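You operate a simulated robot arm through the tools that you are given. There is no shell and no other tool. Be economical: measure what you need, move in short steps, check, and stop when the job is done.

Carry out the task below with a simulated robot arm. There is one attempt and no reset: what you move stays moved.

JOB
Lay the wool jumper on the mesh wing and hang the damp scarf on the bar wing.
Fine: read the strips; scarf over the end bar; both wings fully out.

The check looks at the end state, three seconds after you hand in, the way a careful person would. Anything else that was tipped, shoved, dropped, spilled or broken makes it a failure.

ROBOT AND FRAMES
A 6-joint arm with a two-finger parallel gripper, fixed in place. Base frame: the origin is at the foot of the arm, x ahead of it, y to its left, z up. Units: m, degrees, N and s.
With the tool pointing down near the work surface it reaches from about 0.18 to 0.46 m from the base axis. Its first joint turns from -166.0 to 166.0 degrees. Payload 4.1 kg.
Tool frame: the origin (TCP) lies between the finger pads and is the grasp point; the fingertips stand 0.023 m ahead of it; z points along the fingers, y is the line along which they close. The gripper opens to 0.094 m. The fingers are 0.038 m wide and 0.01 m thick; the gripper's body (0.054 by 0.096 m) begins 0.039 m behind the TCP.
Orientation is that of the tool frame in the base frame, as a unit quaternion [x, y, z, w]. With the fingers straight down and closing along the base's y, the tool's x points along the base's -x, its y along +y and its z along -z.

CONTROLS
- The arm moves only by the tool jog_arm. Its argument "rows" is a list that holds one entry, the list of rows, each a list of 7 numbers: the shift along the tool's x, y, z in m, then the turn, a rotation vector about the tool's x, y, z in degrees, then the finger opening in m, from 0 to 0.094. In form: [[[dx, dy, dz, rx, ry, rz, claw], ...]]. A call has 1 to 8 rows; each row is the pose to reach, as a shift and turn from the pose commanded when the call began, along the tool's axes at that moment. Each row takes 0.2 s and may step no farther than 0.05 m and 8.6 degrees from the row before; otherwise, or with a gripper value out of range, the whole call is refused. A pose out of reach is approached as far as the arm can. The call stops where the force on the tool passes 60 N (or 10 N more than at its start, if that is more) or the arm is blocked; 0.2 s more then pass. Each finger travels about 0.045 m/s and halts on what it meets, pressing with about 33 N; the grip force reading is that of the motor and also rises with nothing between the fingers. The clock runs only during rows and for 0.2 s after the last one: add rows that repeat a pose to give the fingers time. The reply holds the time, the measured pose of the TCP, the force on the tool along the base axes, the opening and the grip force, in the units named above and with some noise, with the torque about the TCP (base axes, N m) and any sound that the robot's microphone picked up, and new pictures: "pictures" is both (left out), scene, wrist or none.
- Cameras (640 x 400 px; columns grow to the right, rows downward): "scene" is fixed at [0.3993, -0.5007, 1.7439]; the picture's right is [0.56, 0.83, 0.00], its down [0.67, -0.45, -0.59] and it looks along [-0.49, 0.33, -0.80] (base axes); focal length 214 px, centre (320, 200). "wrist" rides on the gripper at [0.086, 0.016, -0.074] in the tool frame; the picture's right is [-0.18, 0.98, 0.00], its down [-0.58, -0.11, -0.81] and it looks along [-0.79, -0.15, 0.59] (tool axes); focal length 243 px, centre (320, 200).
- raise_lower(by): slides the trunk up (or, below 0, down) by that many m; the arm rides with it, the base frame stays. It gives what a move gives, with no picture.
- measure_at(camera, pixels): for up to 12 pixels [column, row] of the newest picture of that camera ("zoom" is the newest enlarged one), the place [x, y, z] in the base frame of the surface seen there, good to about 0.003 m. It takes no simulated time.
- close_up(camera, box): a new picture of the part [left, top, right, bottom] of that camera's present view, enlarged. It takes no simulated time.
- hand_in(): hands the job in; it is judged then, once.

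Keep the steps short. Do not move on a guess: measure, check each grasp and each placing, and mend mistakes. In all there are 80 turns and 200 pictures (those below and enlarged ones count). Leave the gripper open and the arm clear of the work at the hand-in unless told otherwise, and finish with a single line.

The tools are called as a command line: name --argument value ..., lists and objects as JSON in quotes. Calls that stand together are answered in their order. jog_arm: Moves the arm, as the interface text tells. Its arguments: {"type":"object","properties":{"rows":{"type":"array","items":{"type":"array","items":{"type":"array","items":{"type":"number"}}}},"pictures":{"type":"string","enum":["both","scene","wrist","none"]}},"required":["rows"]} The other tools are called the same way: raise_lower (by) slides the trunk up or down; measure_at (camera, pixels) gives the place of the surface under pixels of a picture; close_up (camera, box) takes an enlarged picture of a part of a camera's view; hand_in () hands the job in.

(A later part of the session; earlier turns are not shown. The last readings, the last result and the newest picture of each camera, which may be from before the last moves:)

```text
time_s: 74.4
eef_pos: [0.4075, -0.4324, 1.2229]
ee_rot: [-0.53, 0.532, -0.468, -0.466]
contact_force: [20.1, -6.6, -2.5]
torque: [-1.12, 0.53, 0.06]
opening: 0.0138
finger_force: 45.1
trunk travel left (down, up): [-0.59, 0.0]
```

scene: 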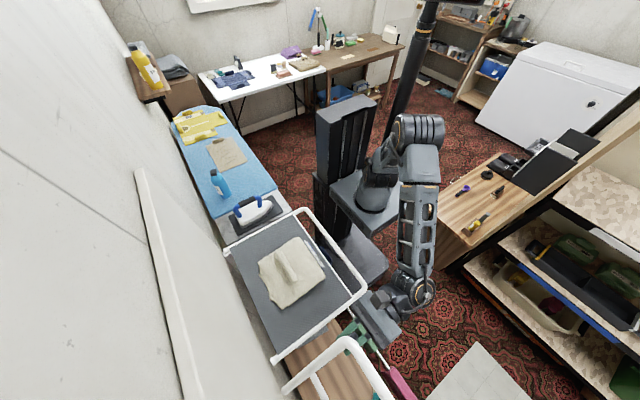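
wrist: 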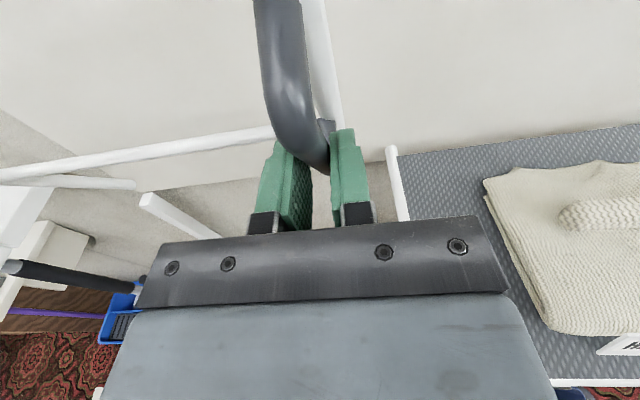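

The wing is about 30° out, and the grip has slid to the handle's lower end. I'll open and draw back.

jog_arm --rows '[[[0, 0, 0, 0, 0, 0, 0.03], [0, 0, 0, 0, 0, 0, 0.045], [0, 0, -0.03, 0, 0, 0, 0.05], [0, 0, -0.07, 0, 0, 0, 0.05], [0, 0, -0.1, 0, 0, 0, 0.05]]]'

```text
time_s: 75.6
eef_pos: [0.4059, -0.3321, 1.2363]
ee_rot: [-0.529, 0.532, -0.468, -0.466]
contact_force: [0.1, -0.2, 0.0]
torque: [0.02, 0.01, 0.0]
opening: 0.05
finger_force: 0.0
trunk travel left (down, up): [-0.59, 0.0]
```

scene: 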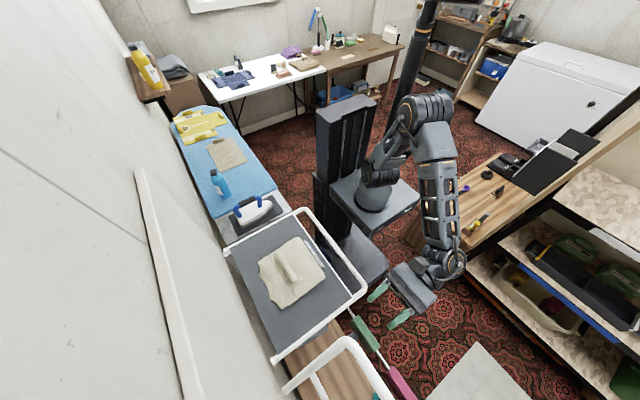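
wrist: 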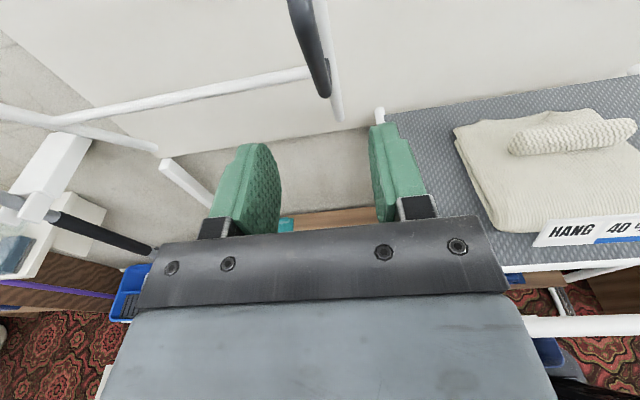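

I'll measure the bar wing's outer bar and corner now.

measure_at --camera "scene" --pixels '[[345, 340], [362, 352], [375, 375], [385, 392], [310, 370], [288, 390], [318, 385], [330, 350]]'

measure_at --camera "wrist" --pixels '[[325, 90], [300, 20], [335, 110], [200, 95], [328, 30]]'

```text
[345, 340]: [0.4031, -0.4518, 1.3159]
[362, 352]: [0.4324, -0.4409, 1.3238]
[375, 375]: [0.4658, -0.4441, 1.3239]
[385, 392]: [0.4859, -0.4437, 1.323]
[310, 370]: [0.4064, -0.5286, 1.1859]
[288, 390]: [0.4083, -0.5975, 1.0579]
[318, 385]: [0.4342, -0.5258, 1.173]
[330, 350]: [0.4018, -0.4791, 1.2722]
```

```text
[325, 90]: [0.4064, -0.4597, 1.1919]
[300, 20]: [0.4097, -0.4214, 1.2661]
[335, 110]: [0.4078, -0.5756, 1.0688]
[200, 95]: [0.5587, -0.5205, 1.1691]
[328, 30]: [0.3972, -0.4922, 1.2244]
```

The bar wing is at 28°. It's too far to press from above yet, so I'll regrip the handle with the fingers pointing slightly upward (T≈99°) and pull it further.

jog_arm --rows '[[[-0.003, 0, 0.005, 0, 8, 0, 0.05], [-0.0075, 0, 0.015, 0, 16, 0, 0.05], [-0.0075, 0, 0.024, 0, 16, 0, 0.05]]]' --pictures "wrist"

```text
time_s: 76.4
eef_pos: [0.4063, -0.3562, 1.2258]
ee_rot: [0.459, -0.461, 0.539, 0.535]
contact_force: [0.4, 0.4, -1.1]
torque: [0.01, -0.02, 0.03]
opening: 0.0499
finger_force: 0.1
trunk travel left (down, up): [-0.59, 0.0]
```

wrist: 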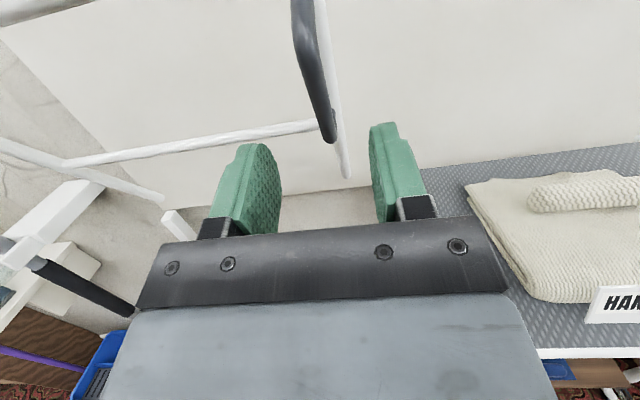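

Aligned with the handle. Advance 7.8 cm and close.

jog_arm --rows '[[[0, 0, 0.04, 0, 0, 0, 0.05], [0, 0, 0.078, 0, 0, 0, 0.05], [0, 0, 0.078, 0, 0, 0, 0.03], [0, 0, 0.078, 0, 0, 0, 0.01], [0, 0, 0.078, 0, 0, 0, 0.005], [0, 0, 0.078, 0, 0, 0, 0.005]]]' --pictures "wrist"

```text
time_s: 77.8
eef_pos: [0.4089, -0.4324, 1.2382]
ee_rot: [0.46, -0.46, 0.539, 0.535]
contact_force: [13.0, -0.6, 1.3]
torque: [-0.75, 0.65, -0.1]
opening: 0.0139
finger_force: 44.7
trunk travel left (down, up): [-0.59, 0.0]
```

wrist: 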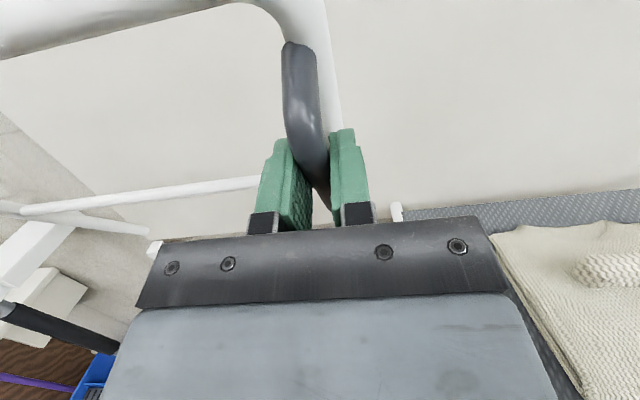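

Gripped firmly (0.0139). I'll pull on from 28° to about 64°, letting the tool turn a little with the wing.

jog_arm --rows '[[[-0.0141, 0, -0.0253, 0, 2, 0, 0.005], [-0.0308, 0, -0.0491, 0, 4, 0, 0.005], [-0.0499, 0, -0.0709, 0, 6, 0, 0.005], [-0.0712, 0, -0.0906, 0, 8, 0, 0.005], [-0.0944, 0, -0.1079, 0, 10, 0, 0.005], [-0.1193, 0, -0.1229, 0, 12, 0, 0.005], [-0.1193, 0, -0.1229, 0, 12, 0, 0.005]]]'

```text
time_s: 79.4
eef_pos: [0.4085, -0.3341, 1.1]
ee_rot: [0.402, -0.402, 0.583, 0.58]
contact_force: [19.7, -12.1, -2.5]
torque: [-0.85, 0.39, -0.34]
opening: 0.0137
finger_force: 45.2
trunk travel left (down, up): [-0.59, 0.0]
```

scene: 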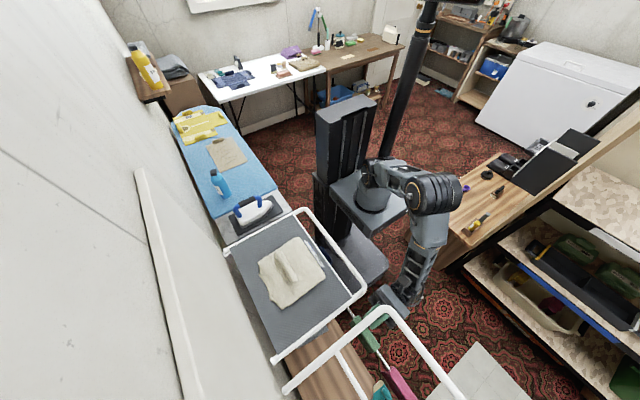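
wrist: 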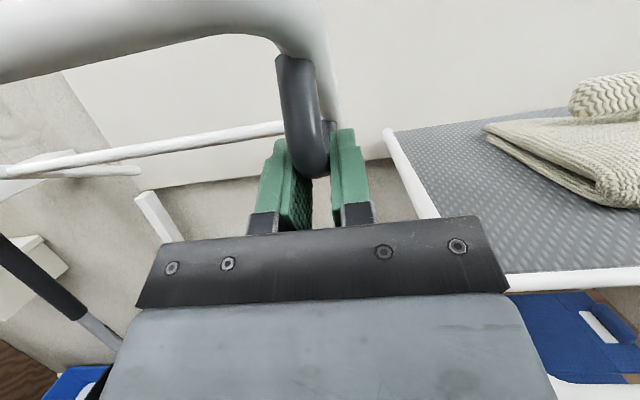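

About 60° out now. I'll open, withdraw straight back, then clear to y ≈ −0.16.

jog_arm --rows '[[[0, 0, 0, 0, 0, 0, 0.03], [0, 0, 0, 0, 0, 0, 0.05], [0, 0, -0.04, 0, 0, 0, 0.05], [0, 0, -0.08, 0, 0, 0, 0.05], [0.01, 0, -0.12, 0, -8, 0, 0.05], [0.04, 0, -0.15, 0, -16, 0, 0.04], [0.063, 0, -0.165, 0, -24, 0, 0.02], [0.08, 0, -0.165, 0, -32, 0, 0.0]]]'

```text
time_s: 81.2
eef_pos: [0.4045, -0.1471, 1.1171]
ee_rot: [-0.545, 0.548, -0.45, -0.448]
contact_force: [0.0, 0.2, -0.8]
torque: [-0.02, -0.01, 0.0]
opening: 0.0
finger_force: 11.9
trunk travel left (down, up): [-0.59, 0.0]
```

scene: 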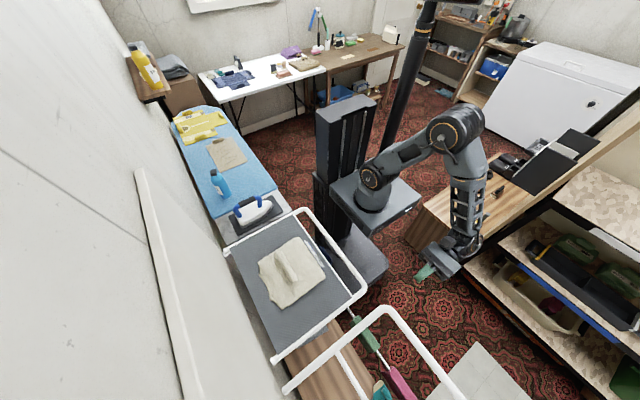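
wrist: 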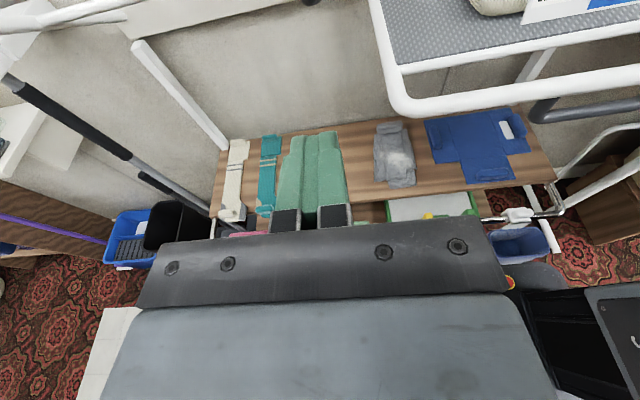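

Clear. Measure the bar while I raise the hand above it: I'll go up to z ≈ 1.30 and tilt back toward vertical.

measure_at --camera "scene" --pixels '[[385, 308], [395, 316], [420, 345], [445, 378], [340, 345], [350, 365]]'

jog_arm --rows '[[[0.027, 0, 0, 0, -8, 0, 0.0], [0.054, 0, 0, 0, -16, 0, 0.0], [0.08, 0, 0, 0, -24, 0, 0.0], [0.107, 0, -0.003, 0, -32, 0, 0.0], [0.134, 0, -0.006, 0, -40, 0, 0.0], [0.16, 0, -0.009, 0, -48, 0, 0.0], [0.184, 0, -0.012, 0, -56, 0, 0.0], [0.184, 0, -0.012, 0, -56, 0, 0.0]]]'

```text
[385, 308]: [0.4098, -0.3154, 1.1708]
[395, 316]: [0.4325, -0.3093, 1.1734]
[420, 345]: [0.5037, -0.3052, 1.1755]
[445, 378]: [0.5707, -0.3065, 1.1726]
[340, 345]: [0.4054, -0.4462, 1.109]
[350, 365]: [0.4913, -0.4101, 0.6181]
```

```text
time_s: 83.0
eef_pos: [0.4047, -0.1698, 1.2999]
ee_rot: [-0.693, 0.694, -0.141, -0.137]
contact_force: [0.5, -0.3, 0.4]
torque: [-0.01, -0.01, 0.02]
opening: 0.0002
finger_force: 33.5
trunk travel left (down, up): [-0.59, 0.0]
```

scene: 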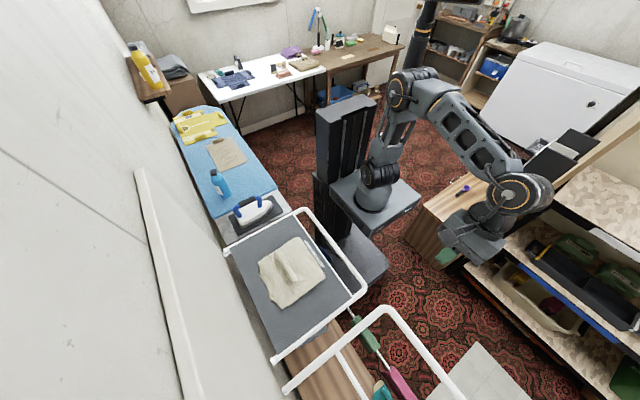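
wrist: 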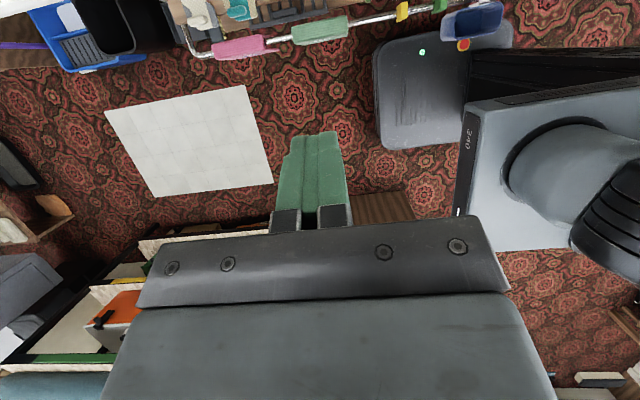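

Outer bar is at y −0.308, top z 1.175 (63°). I'll place the closed fingertips just above it at x 0.44.

jog_arm --rows '[[[0.035, -0.01, 0.01, 0, -5, 0, 0.0], [0.065, -0.02, 0.04, 0, -10, 0, 0.0], [0.09, -0.03, 0.08, 0, -15, 0, 0.0], [0.0976, -0.035, 0.115, 0, -15, 0, 0.0], [0.0976, -0.035, 0.115, 0, -15, 0, 0.0]]]' --pictures "scene"

```text
time_s: 84.2
eef_pos: [0.4401, -0.3065, 1.2342]
ee_rot: [-0.705, 0.705, -0.051, -0.046]
contact_force: [-0.1, -0.1, 0.4]
torque: [-0.03, -0.01, 0.0]
opening: 0.0
finger_force: 32.9
trunk travel left (down, up): [-0.59, 0.0]
```

scene: 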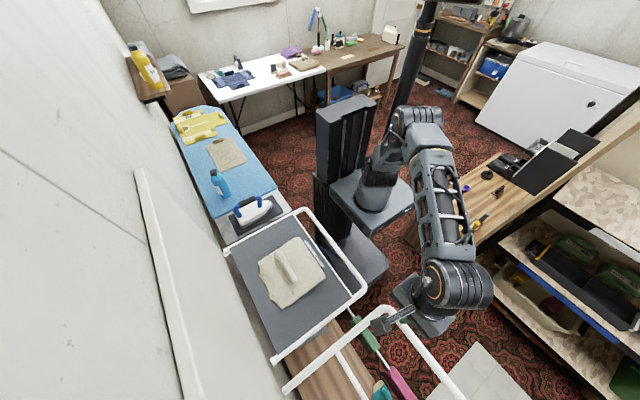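

Over the bar. Press down along its arc.

jog_arm --rows '[[[-0.0048, 0, 0.0337, 0, 0, 0, 0.0], [-0.014, 0, 0.051, 0, 0, 0, 0.0], [-0.0234, 0, 0.0689, 0, 0, 0, 0.0], [-0.033, 0, 0.09, 0, 0, 0, 0.0], [-0.0424, 0, 0.1111, 0, 0, 0, 0.0], [-0.049, 0, 0.1335, 0, 0, 0, 0.0], [-0.0549, 0, 0.1558, 0, 0, 0, 0.0], [-0.0591, 0, 0.1785, 0, 0, 0, 0.0]]]'

```text
time_s: 86.0
eef_pos: [0.4401, -0.2709, 1.0528]
ee_rot: [-0.705, 0.705, -0.055, -0.045]
contact_force: [-5.4, 3.4, 33.4]
torque: [0.31, 0.23, 0.03]
opening: 0.0
finger_force: 32.7
trunk travel left (down, up): [-0.59, 0.0]
```

scene: 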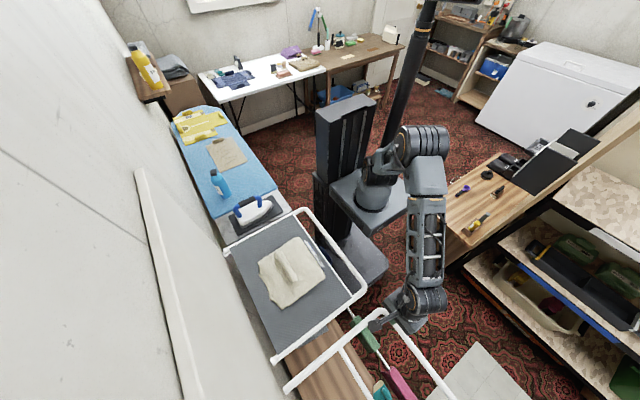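
wrist: 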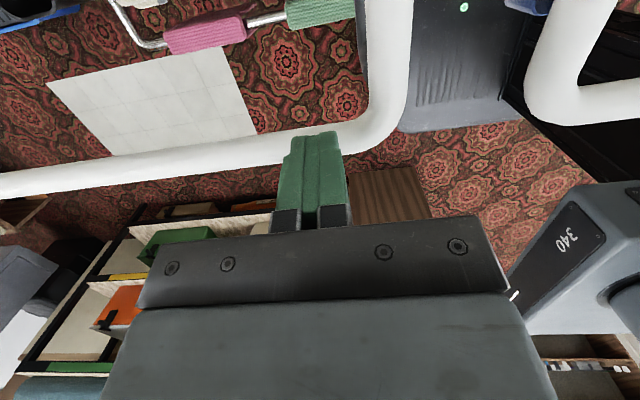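

Force 33 N at the expected level: it's at the stop. I'll lift off and measure flatness of both wings.

jog_arm --rows '[[[0, 0, -0.04, 0, 0, 0, 0.0], [0, 0, -0.08, 0, 0, 0, 0.0], [-0.03, 0, -0.11, 0, 0, 0, 0.0], [-0.07, 0, -0.13, 0, 0, 0, 0.0]]]' --pictures "scene"

measure_at --camera "scene" --pixels '[[386, 312], [400, 322], [420, 345], [440, 375], [340, 350], [300, 385], [343, 352], [362, 290], [300, 212], [290, 330], [330, 280], [245, 255]]'

close_up --camera "scene" --box '[210, 190, 470, 400]'

```text
time_s: 87.0
eef_pos: [0.4405, -0.1838, 1.1685]
ee_rot: [-0.705, 0.706, -0.05, -0.046]
contact_force: [0.5, 0.5, 0.7]
torque: [-0.04, -0.01, -0.01]
opening: 0.0
finger_force: 32.8
trunk travel left (down, up): [-0.59, 0.0]
```

scene: 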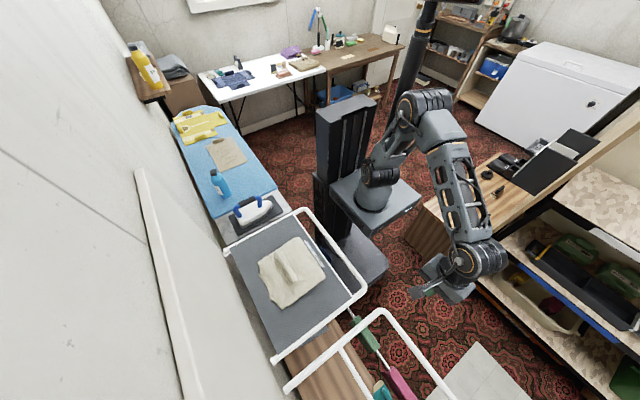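

```text
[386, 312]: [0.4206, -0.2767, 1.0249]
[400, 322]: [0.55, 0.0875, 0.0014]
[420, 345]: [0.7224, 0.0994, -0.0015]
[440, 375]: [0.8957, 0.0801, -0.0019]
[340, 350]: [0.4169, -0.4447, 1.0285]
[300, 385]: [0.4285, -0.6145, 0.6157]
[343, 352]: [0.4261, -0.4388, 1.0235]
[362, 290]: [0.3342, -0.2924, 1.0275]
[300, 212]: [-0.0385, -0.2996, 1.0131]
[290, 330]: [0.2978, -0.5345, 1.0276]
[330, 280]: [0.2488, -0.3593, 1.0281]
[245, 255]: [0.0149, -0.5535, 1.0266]
```

```text
1.90 times, centred on (340, 295) of scene
```

zoom: 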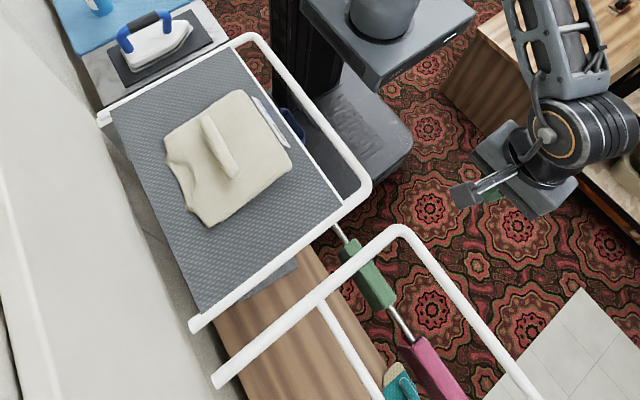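

Both wings are level. Now the pink scarf. I'll move to free space, straighten the tool, open, and turn it so the camera ends up on the +x side.

jog_arm --rows '[[[-0.03, 0.02, 0, 0, -4, 0, 0.02], [-0.06, 0.04, 0, 0, -8, 0, 0.06], [-0.07, 0.06, 0, 0, -8, 0, 0.08]]]' --pictures "none"

jog_arm --rows '[[[0, 0, 0, 0, 0, -8, 0.08], [0, 0, 0, 0, 0, -16, 0.08], [0, 0, 0, 0, 0, -24, 0.08], [0, 0, 0, 0, 0, -32, 0.08], [0, 0, 0, 0, 0, -40, 0.08], [0, 0, 0, 0, 0, -48, 0.08], [0, 0, 0, 0, 0, -56, 0.08], [0, 0, 0, 0, 0, -64, 0.08]]]' --pictures "none"

jog_arm --rows '[[[0, 0, 0, 0, 0, -8, 0.08], [0, 0, 0, 0, 0, -16, 0.08], [0, 0, 0, 0, 0, -24, 0.08], [0, 0, 0, 0, 0, -26, 0.08]]]'

```text
time_s: 87.8
eef_pos: [0.3813, -0.114, 1.1555]
ee_rot: [0.707, -0.707, 0.001, -0.003]
contact_force: [-0.1, -0.7, -0.9]
torque: [-0.01, -0.06, -0.01]
opening: 0.0665
finger_force: 0.1
trunk travel left (down, up): [-0.59, 0.0]
```

```text
time_s: 89.6
eef_pos: [0.3827, -0.1092, 1.1569]
ee_rot: [0.974, -0.226, 0.001, 0.0]
contact_force: [-0.4, -0.2, -0.6]
torque: [0.05, -0.04, 0.0]
opening: 0.0798
finger_force: 0.1
out of reach, approached as far as the arm can: row 8
trunk travel left (down, up): [-0.59, 0.0]
```

```text
time_s: 90.6
eef_pos: [0.3842, 0.0068, 1.1419]
ee_rot: [0.999, -0.028, 0.006, 0.023]
contact_force: [0.0, 0.0, -0.1]
torque: [0.02, 0.0, -0.02]
opening: 0.0799
finger_force: 0.1
out of reach, approached as far as the arm can: row 1, 2, 3, 4
trunk travel left (down, up): [-0.59, 0.0]
```

scene: 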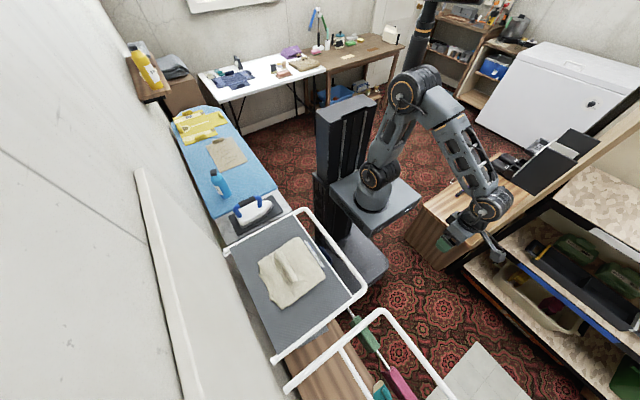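
wrist: 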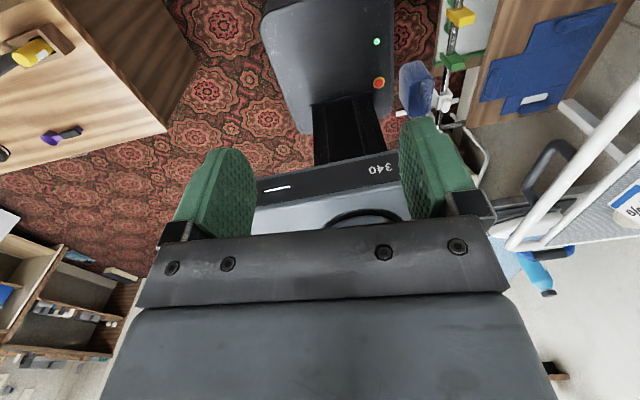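

The wrist joint's limit rules out that orientation for y −0.28. I'll turn back to the camera-behind orientation (tool x along −x), which has clearance at a small tilt.

jog_arm --rows '[[[0, 0, 0, 0, 0, 8, 0.08], [0, 0, 0, 0, 0, 16, 0.08], [0, 0, 0, 0, 0, 24, 0.08], [0, 0, 0, 0, 0, 32, 0.08], [0, 0, 0, 0, 0, 40, 0.08], [0, 0, 0, 0, 0, 48, 0.08], [0, 0, 0, 0, 0, 56, 0.08], [0, 0, 0, 0, 0, 64, 0.08]]]' --pictures "none"

jog_arm --rows '[[[0, 0, 0, 0, 0, 8, 0.08], [0, 0, 0, 0, 0, 16, 0.08], [0, 0, 0, 0, 0, 24, 0.08], [0, 0, 0, 0, 0, 32, 0.08], [0, 0, 0, 0, 0, 40, 0.08], [0, 0, 0, 0, 0, 48, 0.08], [0, 0, 0, 0, 0, 56, 0.08], [0, 0, 0, 0, 0, 64, 0.08]]]' --pictures "none"

jog_arm --rows '[[[0, 0, 0, 0, 0, 8, 0.08], [0, 0, 0, 0, 0, 16, 0.08], [0, 0, 0, 0, 0, 24, 0.08], [0, 0, 0, 0, 0, 32, 0.08]]]' --pictures "none"

raise_lower --by -0.35

```text
time_s: 92.4
eef_pos: [0.3849, 0.0016, 1.1402]
ee_rot: [0.832, -0.555, 0.016, 0.017]
contact_force: [-0.4, 0.6, 0.1]
torque: [-0.03, 0.04, -0.01]
opening: 0.0802
finger_force: 0.1
trunk travel left (down, up): [-0.59, 0.0]
```

```text
time_s: 94.2
eef_pos: [0.386, 0.0026, 1.1401]
ee_rot: [-0.412, 0.911, -0.022, -0.005]
contact_force: [0.0, -0.5, -0.3]
torque: [0.01, 0.0, -0.03]
opening: 0.0798
finger_force: 0.0
trunk travel left (down, up): [-0.59, 0.0]
```

```text
time_s: 95.2
eef_pos: [0.3862, 0.0006, 1.1398]
ee_rot: [-0.145, 0.989, -0.024, 0.002]
contact_force: [-0.2, -0.4, 0.8]
torque: [0.01, 0.01, 0.03]
opening: 0.08
finger_force: 0.1
trunk travel left (down, up): [-0.59, 0.0]
```

```text
time_s: 98.6
eef_pos: [0.3864, 0.0011, 0.7915]
ee_rot: [-0.145, 0.989, -0.024, 0.002]
contact_force: [0.5, -0.6, -0.3]
torque: [0.0, 0.0, 0.02]
opening: 0.0799
finger_force: 0.1
trunk travel left (down, up): [-0.24, 0.35]
```

Now at z 0.79. I'll finish the yaw while moving toward (0.50, −0.10) to view the scarf's end profile.

jog_arm --rows '[[[-0.02, -0.03, 0, 0, 0, 8, 0.08], [-0.04, -0.06, 0, 0, 0, 16, 0.08], [-0.07, -0.1, 0, 0, 0, 16.7, 0.08], [-0.086, -0.13, 0, 0, 0, 16.7, 0.08]]]'

```text
time_s: 99.6
eef_pos: [0.5071, -0.097, 0.7989]
ee_rot: [0.0, 1.0, -0.022, 0.005]
contact_force: [-0.1, 0.4, 0.1]
torque: [0.01, -0.01, 0.01]
opening: 0.08
finger_force: 0.1
trunk travel left (down, up): [-0.24, 0.35]
```

scene: 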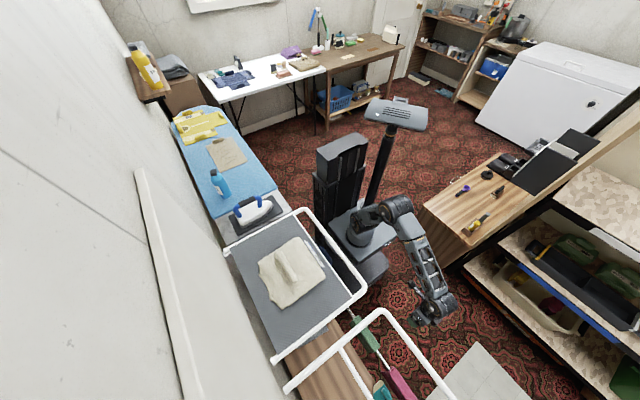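
wrist: 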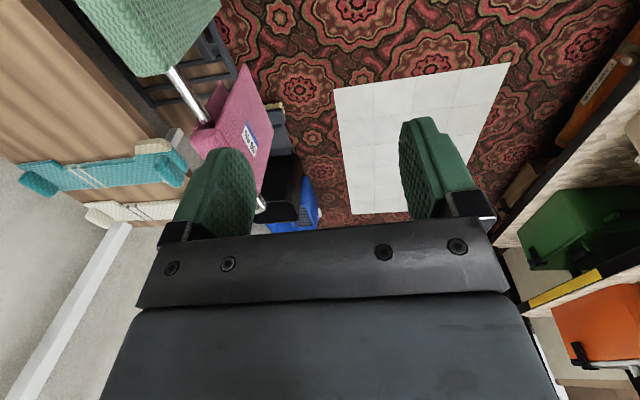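

I can see the pink scarf's end at (205–250, 65–190). I'll enlarge and measure its profile.

close_up --camera "wrist" --box '[150, 40, 300, 220]'

measure_at --camera "wrist" --pixels '[[200, 128], [208, 140], [232, 75], [240, 66], [214, 118], [268, 130], [245, 110], [225, 140], [205, 88], [262, 185], [215, 135]]'

```text
2.22 times, centred on (225, 130) of wrist
```

zoom: 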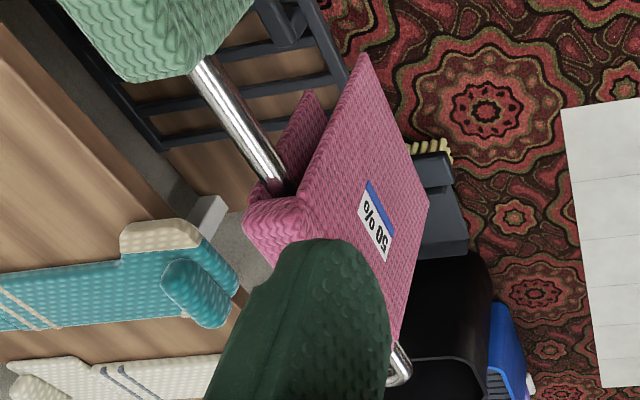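

```text
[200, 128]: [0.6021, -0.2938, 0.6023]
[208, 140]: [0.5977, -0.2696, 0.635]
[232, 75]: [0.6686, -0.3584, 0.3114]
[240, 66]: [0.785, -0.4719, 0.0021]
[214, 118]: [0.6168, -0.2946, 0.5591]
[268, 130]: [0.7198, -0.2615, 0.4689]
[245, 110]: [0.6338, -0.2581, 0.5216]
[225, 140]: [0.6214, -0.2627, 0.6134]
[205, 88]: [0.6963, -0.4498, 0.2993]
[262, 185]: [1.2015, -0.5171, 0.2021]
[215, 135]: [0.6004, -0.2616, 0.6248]
```

The scarf is a saddle about 0.048 wide (y −0.262 to −0.31), front flap to z ≈ 0.47, back flap shorter. I'll lower the trunk 0.1 to stay under the end bar, then move above the scarf's near end with a small +x tilt.

raise_lower --by -0.1

jog_arm --rows '[[[-0.03, -0.01, 0, -2.6, -6, 0, 0.08], [-0.06, -0.04, 0, -2.6, -12, 0, 0.08], [-0.09, -0.08, 0, -2.6, -12, 0, 0.08], [-0.11, -0.12, 0, -2.6, -12, 0, 0.08], [-0.125, -0.15, 0, -2.6, -12, 0, 0.08], [-0.125, -0.15, 0, -2.6, -12, 0, 0.08]]]'

```text
time_s: 101.0
eef_pos: [0.5058, -0.0967, 0.6983]
ee_rot: [0.0, 1.0, -0.023, 0.005]
contact_force: [-0.3, -0.5, 0.3]
torque: [0.01, -0.02, 0.02]
opening: 0.0798
finger_force: 0.1
trunk travel left (down, up): [-0.14, 0.45]
```

```text
time_s: 102.4
eef_pos: [0.6308, -0.2466, 0.7046]
ee_rot: [-0.003, 0.994, 0.001, 0.109]
contact_force: [0.2, -0.5, -0.1]
torque: [0.0, 0.0, 0.0]
opening: 0.0801
finger_force: 0.0
trunk travel left (down, up): [-0.14, 0.45]
```

scene: 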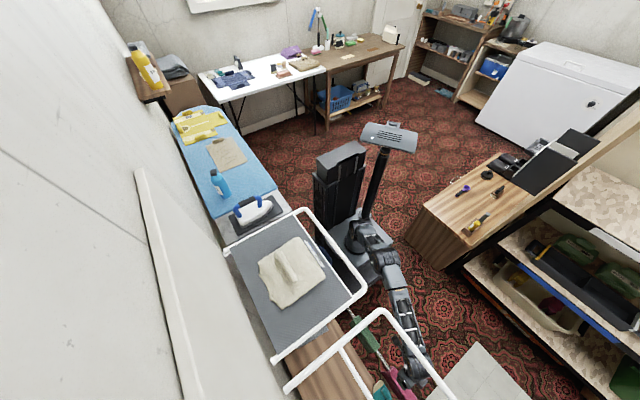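
wrist: 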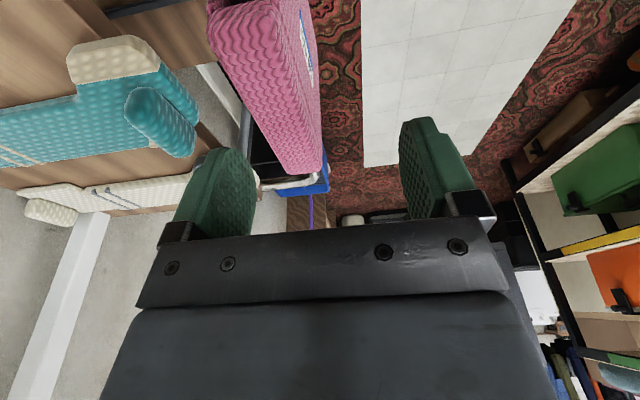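

I can see the scarf's top from here. I'll measure its edges to centre on it.

measure_at --camera "wrist" --pixels '[[218, 40], [240, 40], [262, 40], [285, 40], [268, 100], [290, 100], [310, 130], [280, 140]]'

close_up --camera "scene" --box '[340, 300, 460, 400]'

```text
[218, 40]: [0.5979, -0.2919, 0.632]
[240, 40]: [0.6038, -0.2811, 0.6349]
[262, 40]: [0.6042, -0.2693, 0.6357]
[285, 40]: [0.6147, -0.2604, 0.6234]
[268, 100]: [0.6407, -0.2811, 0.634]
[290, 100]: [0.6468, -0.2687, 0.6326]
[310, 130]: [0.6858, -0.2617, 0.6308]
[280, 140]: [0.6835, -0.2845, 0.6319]
```

```text
4.00 times, centred on (400, 350) of scene
```

zoom: 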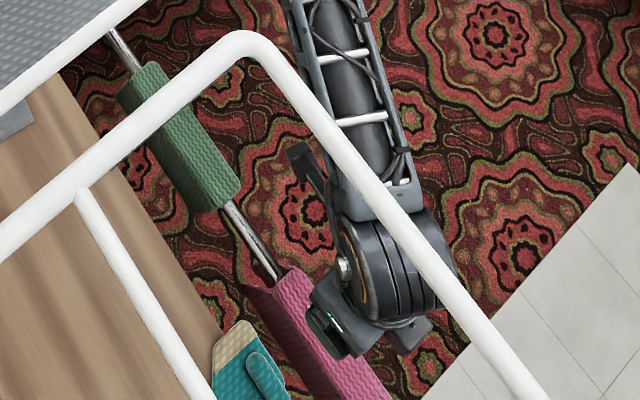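

The top spans y −0.297 to −0.260. I'll centre at −0.279 and lower to z ≈ 0.626.

jog_arm --rows '[[[0, -0.016, 0.01, 0, 0, 0, 0.08], [0.002, -0.032, 0.025, 0, 0, 0, 0.08], [0.004, -0.032, 0.045, 0, 0, 0, 0.08], [0.006, -0.032, 0.065, 0, 0, 0, 0.08], [0.007, -0.032, 0.078, 0, 0, 0, 0.08], [0.007, -0.032, 0.078, 0, 0, 0, 0.08]]]'

```text
time_s: 103.8
eef_pos: [0.6413, -0.2793, 0.6286]
ee_rot: [-0.003, 0.994, -0.001, 0.109]
contact_force: [0.0, -1.2, 0.7]
torque: [0.04, 0.01, 0.01]
opening: 0.0801
finger_force: 0.1
trunk travel left (down, up): [-0.14, 0.45]
```

scene: 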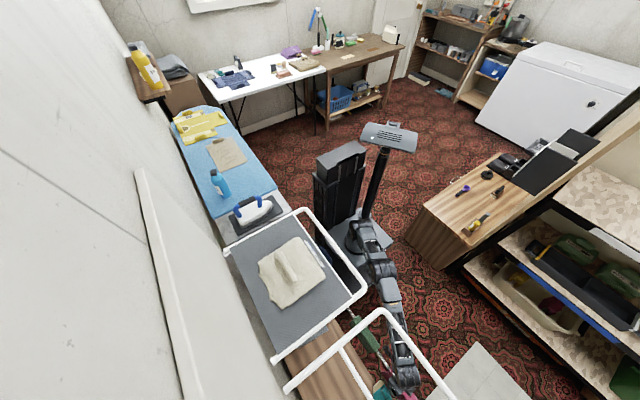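
wrist: 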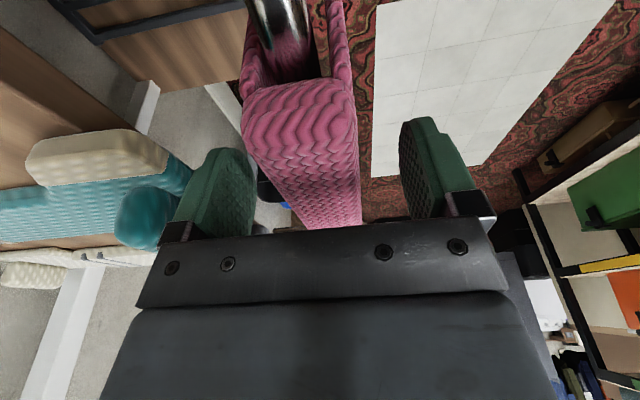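

The fingers straddle the saddle's top. Closing.

jog_arm --rows '[[[0, 0, 0, 0, 0, 0, 0.06], [0, 0, 0, 0, 0, 0, 0.045], [0, 0, 0, 0, 0, 0, 0.03], [0, 0, 0, 0, 0, 0, 0.02], [0, 0, 0, 0, 0, 0, 0.02]]]' --pictures "wrist"

```text
time_s: 105.0
eef_pos: [0.6403, -0.2787, 0.6286]
ee_rot: [-0.002, 0.994, -0.001, 0.109]
contact_force: [0.0, -0.3, 0.9]
torque: [-0.01, -0.01, -0.06]
opening: 0.0398
finger_force: 32.6
trunk travel left (down, up): [-0.14, 0.45]
```

wrist: 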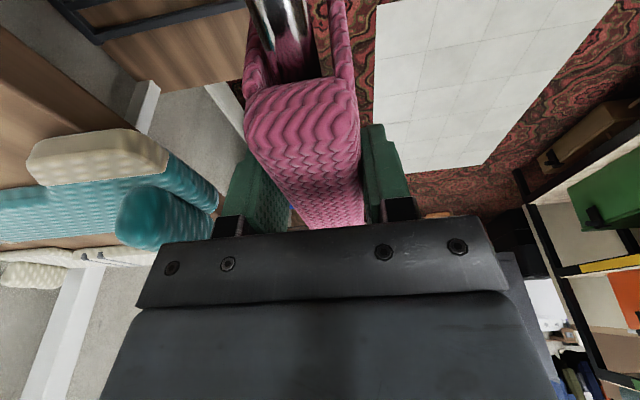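

Gripped at 0.040 with 33 N. I'll lift 0.1 with the trunk only (wrist stays under the bar), then look.

raise_lower --by 0.1

close_up --camera "wrist" --box '[100, 0, 540, 275]'

close_up --camera "scene" --box '[340, 290, 480, 400]'

```text
time_s: 106.3
eef_pos: [0.6415, -0.279, 0.7278]
ee_rot: [-0.002, 0.994, 0.001, 0.109]
contact_force: [0.1, 0.1, -1.5]
torque: [0.01, 0.02, 0.02]
opening: 0.0398
finger_force: 33.4
trunk travel left (down, up): [-0.24, 0.35]
```

```text
1.45 times, centred on (320, 138) of wrist
```

zoom: 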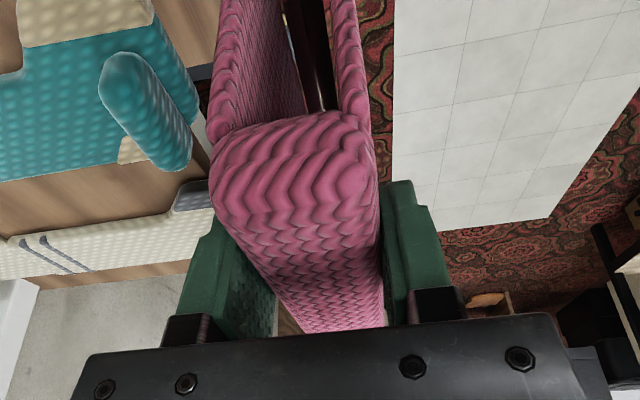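

```text
3.64 times, centred on (410, 345) of scene
```

zoom: 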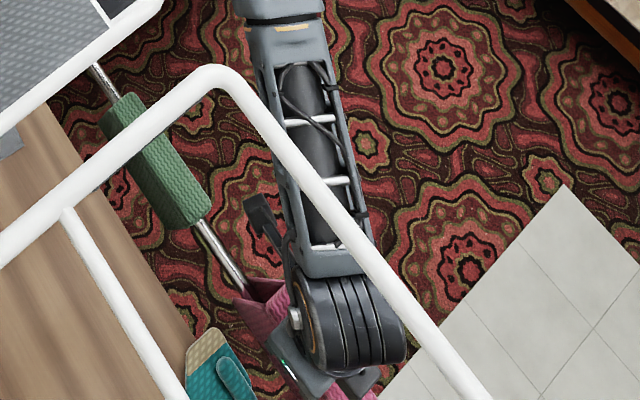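

The scarf is up and the rail is visible in the gap. I'll check headroom under the bar and where the back flap ends.

measure_at --camera "scene" --pixels '[[418, 376], [412, 370], [425, 378], [410, 360], [405, 340], [391, 376], [393, 372], [388, 371]]'

jog_arm --rows '[[[0, 0, 0, 0, 0, 0, 0.02]]]' --pictures "wrist"

```text
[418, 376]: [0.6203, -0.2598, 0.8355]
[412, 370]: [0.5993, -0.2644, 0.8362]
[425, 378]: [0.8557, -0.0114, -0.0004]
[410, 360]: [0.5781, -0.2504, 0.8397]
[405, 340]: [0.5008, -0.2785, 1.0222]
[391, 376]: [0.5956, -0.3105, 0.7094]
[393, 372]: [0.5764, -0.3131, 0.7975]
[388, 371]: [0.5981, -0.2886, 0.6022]
```

```text
time_s: 106.7
eef_pos: [0.6413, -0.279, 0.728]
ee_rot: [-0.003, 0.994, 0.0, 0.109]
contact_force: [0.5, -0.1, -1.2]
torque: [-0.01, 0.03, -0.03]
opening: 0.0395
finger_force: 32.7
trunk travel left (down, up): [-0.24, 0.35]
```

wrist: 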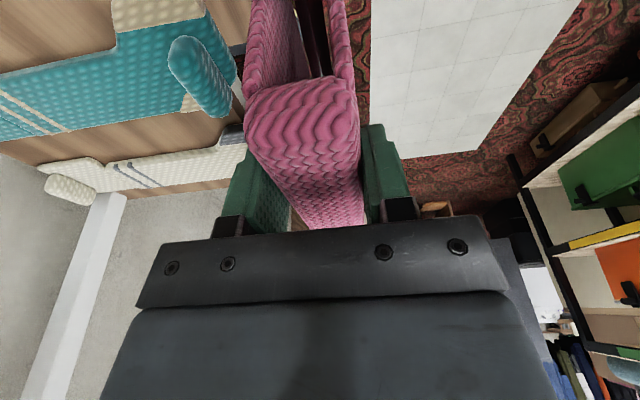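

Wrist top is only z ≈ 0.84, so there's ample headroom under the bar at 1.0. I'll raise 0.085 more so both flaps clear the rail entirely.

raise_lower --by 0.085

close_up --camera "scene" --box '[340, 290, 480, 400]'

```text
time_s: 107.9
eef_pos: [0.6413, -0.2795, 0.8131]
ee_rot: [-0.002, 0.994, 0.0, 0.11]
contact_force: [-0.4, -0.2, -0.8]
torque: [-0.02, 0.03, 0.02]
opening: 0.0397
finger_force: 32.7
trunk travel left (down, up): [-0.325, 0.265]
```

```text
3.64 times, centred on (410, 345) of scene
```

zoom: 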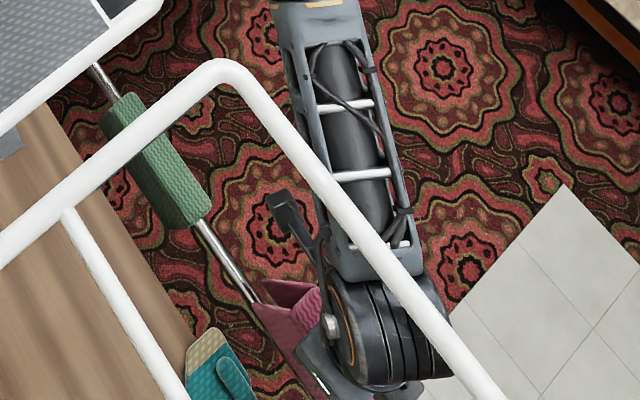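

Clear of the rail. I'll bring the scarf out toward +y and then back in x into free space.

jog_arm --rows '[[[0, 0.04, 0, 0, 0, 0, 0.02], [0, 0.08, 0, 0, 0, 0, 0.02], [0.01, 0.12, -0.002, 0, 0, 0, 0.02], [0.035, 0.15, -0.008, 0, 0, 0, 0.02], [0.07, 0.175, -0.015, 0, 0, 0, 0.02], [0.105, 0.19, -0.023, 0, 0, 0, 0.02], [0.137, 0.2, -0.03, 0, 0, 0, 0.02], [0.137, 0.2, -0.03, 0, 0, 0, 0.02]]]'

```text
time_s: 109.7
eef_pos: [0.5012, -0.0795, 0.8152]
ee_rot: [-0.003, 0.994, -0.001, 0.109]
contact_force: [-1.1, -0.1, -0.8]
torque: [-0.02, 0.02, 0.01]
opening: 0.0401
finger_force: 32.8
trunk travel left (down, up): [-0.325, 0.265]
```

scene: 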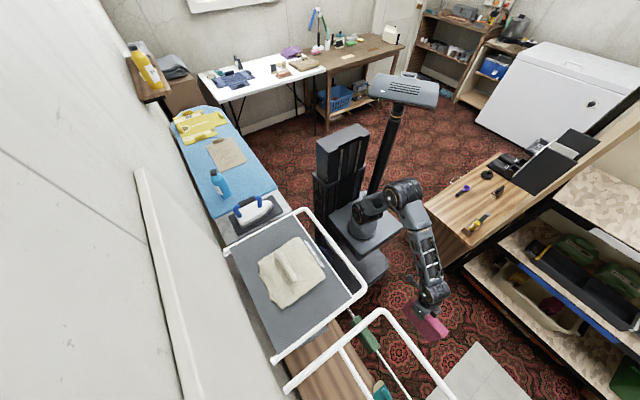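
wrist: 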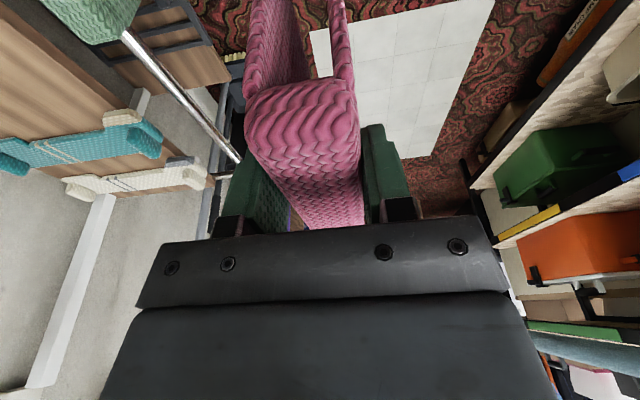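

Scarf is held well. Before raising I'll measure its opening against the bar thickness from this end view.

close_up --camera "wrist" --box '[230, 0, 370, 100]'

measure_at --camera "wrist" --pixels '[[252, 40], [262, 40], [290, 40], [320, 40], [332, 60], [340, 40], [350, 40], [254, 80], [350, 80], [285, 15], [335, 10], [270, 75]]'

close_up --camera "scene" --box '[370, 300, 420, 340]'

```text
4.00 times, centred on (300, 50) of wrist
```

zoom: 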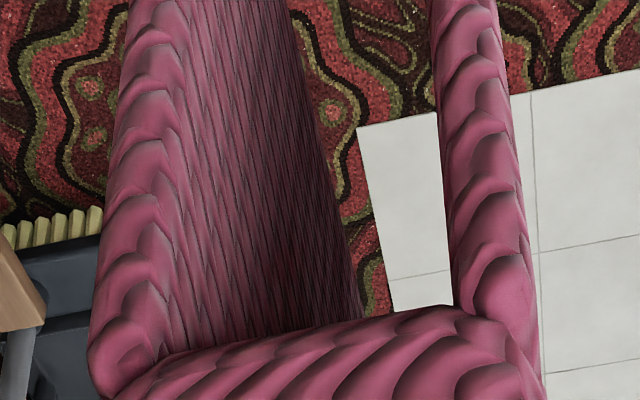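

```text
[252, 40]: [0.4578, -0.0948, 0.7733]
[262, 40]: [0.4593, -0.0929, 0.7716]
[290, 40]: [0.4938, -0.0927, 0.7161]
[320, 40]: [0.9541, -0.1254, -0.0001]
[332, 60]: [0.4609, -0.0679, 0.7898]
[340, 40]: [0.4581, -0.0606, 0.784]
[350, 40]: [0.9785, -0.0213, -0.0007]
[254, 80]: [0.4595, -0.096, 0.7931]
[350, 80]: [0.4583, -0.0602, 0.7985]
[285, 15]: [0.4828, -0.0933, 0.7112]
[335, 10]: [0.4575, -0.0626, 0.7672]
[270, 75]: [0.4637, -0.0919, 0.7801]
```

```text
10.00 times, centred on (395, 320) of scene
```

zoom: 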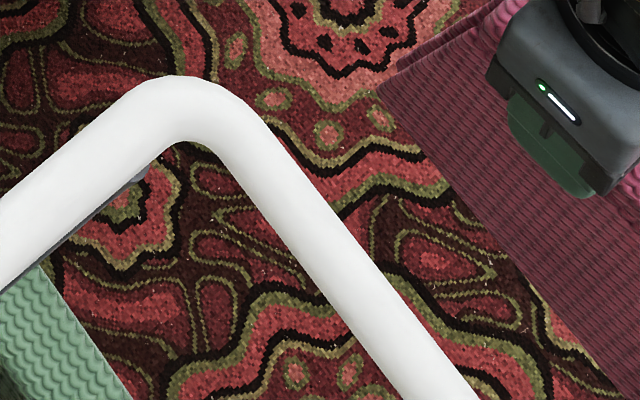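

Scarf gap is about 0.025 (y −0.093 to −0.068, centred on the TCP); the bar is about 0.020 thick, so I need y within 2 mm. Raise the trunk to the top now.

raise_lower --by 0.265

jog_arm --rows '[[[0.009, 0, -0.04, 0, 0, 0, 0.02], [0.018, 0, -0.08, 0, 0, 0, 0.02], [0.027, 0, -0.12, 0, 0, 0, 0.02], [0.035, -0.01, -0.155, 0, 0, 0, 0.02], [0.035, -0.04, -0.165, 0, 0, 0, 0.02]]]'

```text
time_s: 112.4
eef_pos: [0.5018, -0.0796, 1.0798]
ee_rot: [-0.003, 0.994, 0.0, 0.109]
contact_force: [0.2, 0.8, -1.7]
torque: [0.02, 0.07, -0.02]
opening: 0.0397
finger_force: 33.1
trunk travel left (down, up): [-0.59, 0.0]
```

```text
time_s: 113.6
eef_pos: [0.4317, -0.1185, 1.2332]
ee_rot: [-0.002, 0.994, 0.001, 0.109]
contact_force: [0.4, 0.1, -1.9]
torque: [0.0, 0.05, -0.03]
opening: 0.0397
finger_force: 33.3
trunk travel left (down, up): [-0.59, 0.0]
5 turns are left
```

scene: 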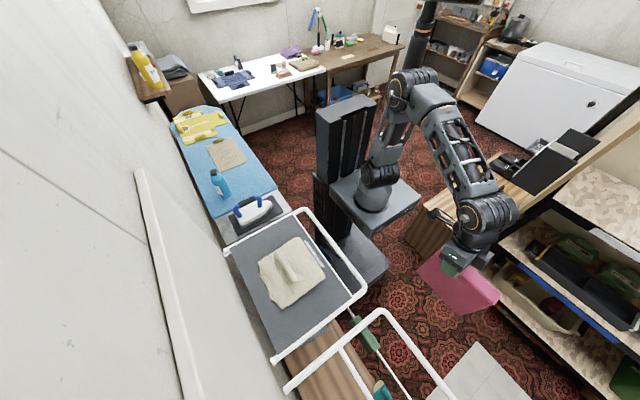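
wrist: 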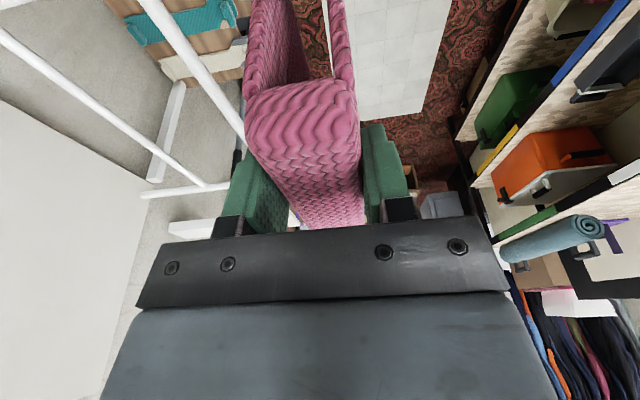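

Few turns remain, so I'll combine: measure the end bar across its width, then move the scarf above it (x 0.477, y −0.2775), flaps still above the bar, and measure again there.

measure_at --camera "wrist" --pixels '[[186, 70], [190, 70], [194, 70], [198, 70], [205, 90], [209, 90], [213, 90], [222, 110], [226, 110], [230, 110]]'

jog_arm --rows '[[[-0.011, -0.035, -0.008, 0, 0, 0, 0.02], [-0.022, -0.075, -0.008, 0, 0, 0, 0.02], [-0.033, -0.115, -0.003, 0, 0, 0, 0.02], [-0.044, -0.145, 0.0, 0, 0, 0, 0.02], [-0.044, -0.159, 0.0, 0, 0, 0, 0.02], [-0.044, -0.159, 0.0, 0, 0, 0, 0.02]]]'

measure_at --camera "scene" --pixels '[[386, 310], [388, 313], [390, 316], [392, 313], [394, 316], [396, 320], [435, 370], [438, 373], [441, 376], [444, 379], [440, 380], [447, 384]]'

close_up --camera "wrist" --box '[200, 0, 420, 140]'

measure_at --camera "zoom" --pixels '[[280, 20], [300, 20], [320, 20], [340, 20], [360, 20], [380, 20], [250, 60], [300, 60], [320, 60], [340, 60], [360, 60], [400, 60]]'

```text
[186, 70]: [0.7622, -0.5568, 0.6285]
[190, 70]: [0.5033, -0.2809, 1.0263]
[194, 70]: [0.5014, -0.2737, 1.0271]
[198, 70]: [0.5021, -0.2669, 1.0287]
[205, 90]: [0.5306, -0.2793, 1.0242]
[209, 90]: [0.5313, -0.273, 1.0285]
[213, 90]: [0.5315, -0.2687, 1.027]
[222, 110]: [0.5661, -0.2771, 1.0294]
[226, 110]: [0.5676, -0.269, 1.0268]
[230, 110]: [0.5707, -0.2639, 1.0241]
```

```text
time_s: 115.0
eef_pos: [0.477, -0.2768, 1.2429]
ee_rot: [-0.003, 0.994, 0.001, 0.108]
contact_force: [0.6, -0.2, -1.1]
torque: [0.02, 0.06, 0.0]
opening: 0.0398
finger_force: 32.6
trunk travel left (down, up): [-0.59, 0.0]
```

scene: 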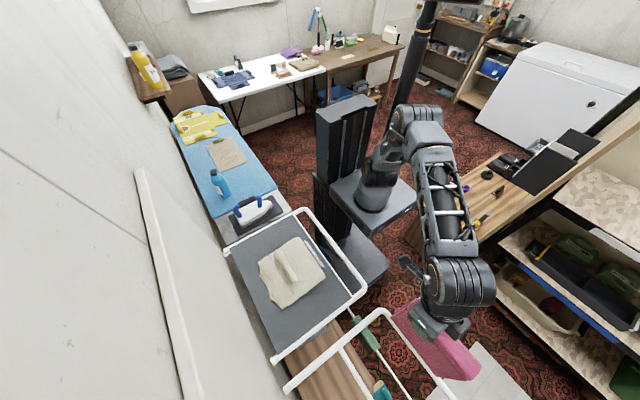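
wrist: 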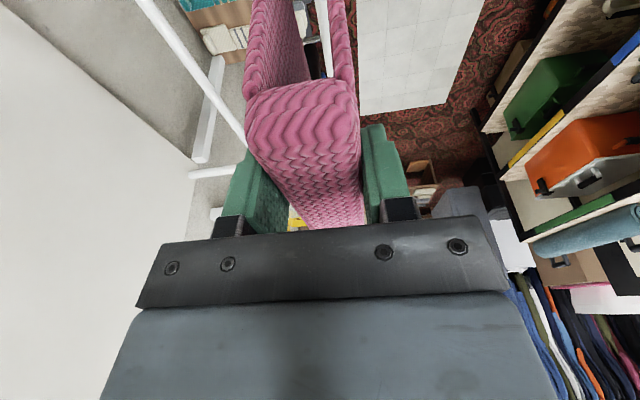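

```text
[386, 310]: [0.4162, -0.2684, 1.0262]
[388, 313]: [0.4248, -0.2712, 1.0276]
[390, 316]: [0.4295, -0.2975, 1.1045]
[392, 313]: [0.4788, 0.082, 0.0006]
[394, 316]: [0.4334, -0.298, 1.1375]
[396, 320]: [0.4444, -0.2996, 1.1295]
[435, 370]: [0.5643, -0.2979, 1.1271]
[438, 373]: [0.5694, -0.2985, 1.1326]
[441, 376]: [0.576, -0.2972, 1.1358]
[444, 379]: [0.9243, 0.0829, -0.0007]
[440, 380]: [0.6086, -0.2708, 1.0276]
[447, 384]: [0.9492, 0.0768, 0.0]
```

```text
2.86 times, centred on (310, 70) of wrist
```

zoom: 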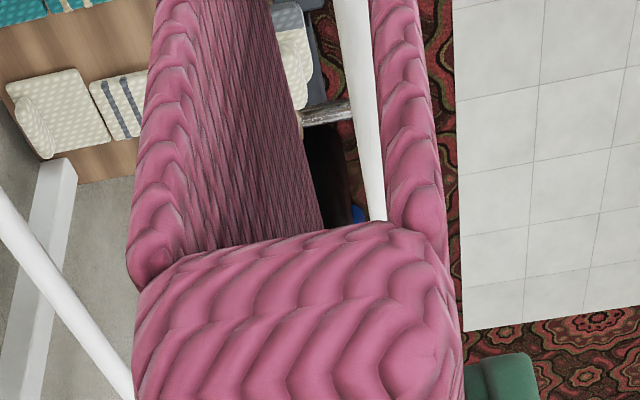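

```text
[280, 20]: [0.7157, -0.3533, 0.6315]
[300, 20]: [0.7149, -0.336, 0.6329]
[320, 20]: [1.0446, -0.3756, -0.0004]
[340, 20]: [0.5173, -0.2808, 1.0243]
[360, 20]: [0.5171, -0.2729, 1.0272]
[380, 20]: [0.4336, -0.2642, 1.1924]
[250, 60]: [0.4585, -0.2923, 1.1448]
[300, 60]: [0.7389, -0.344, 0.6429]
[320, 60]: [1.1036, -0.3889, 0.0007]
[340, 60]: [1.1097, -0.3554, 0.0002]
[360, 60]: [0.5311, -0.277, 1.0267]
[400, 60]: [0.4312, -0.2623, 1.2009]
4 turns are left
```

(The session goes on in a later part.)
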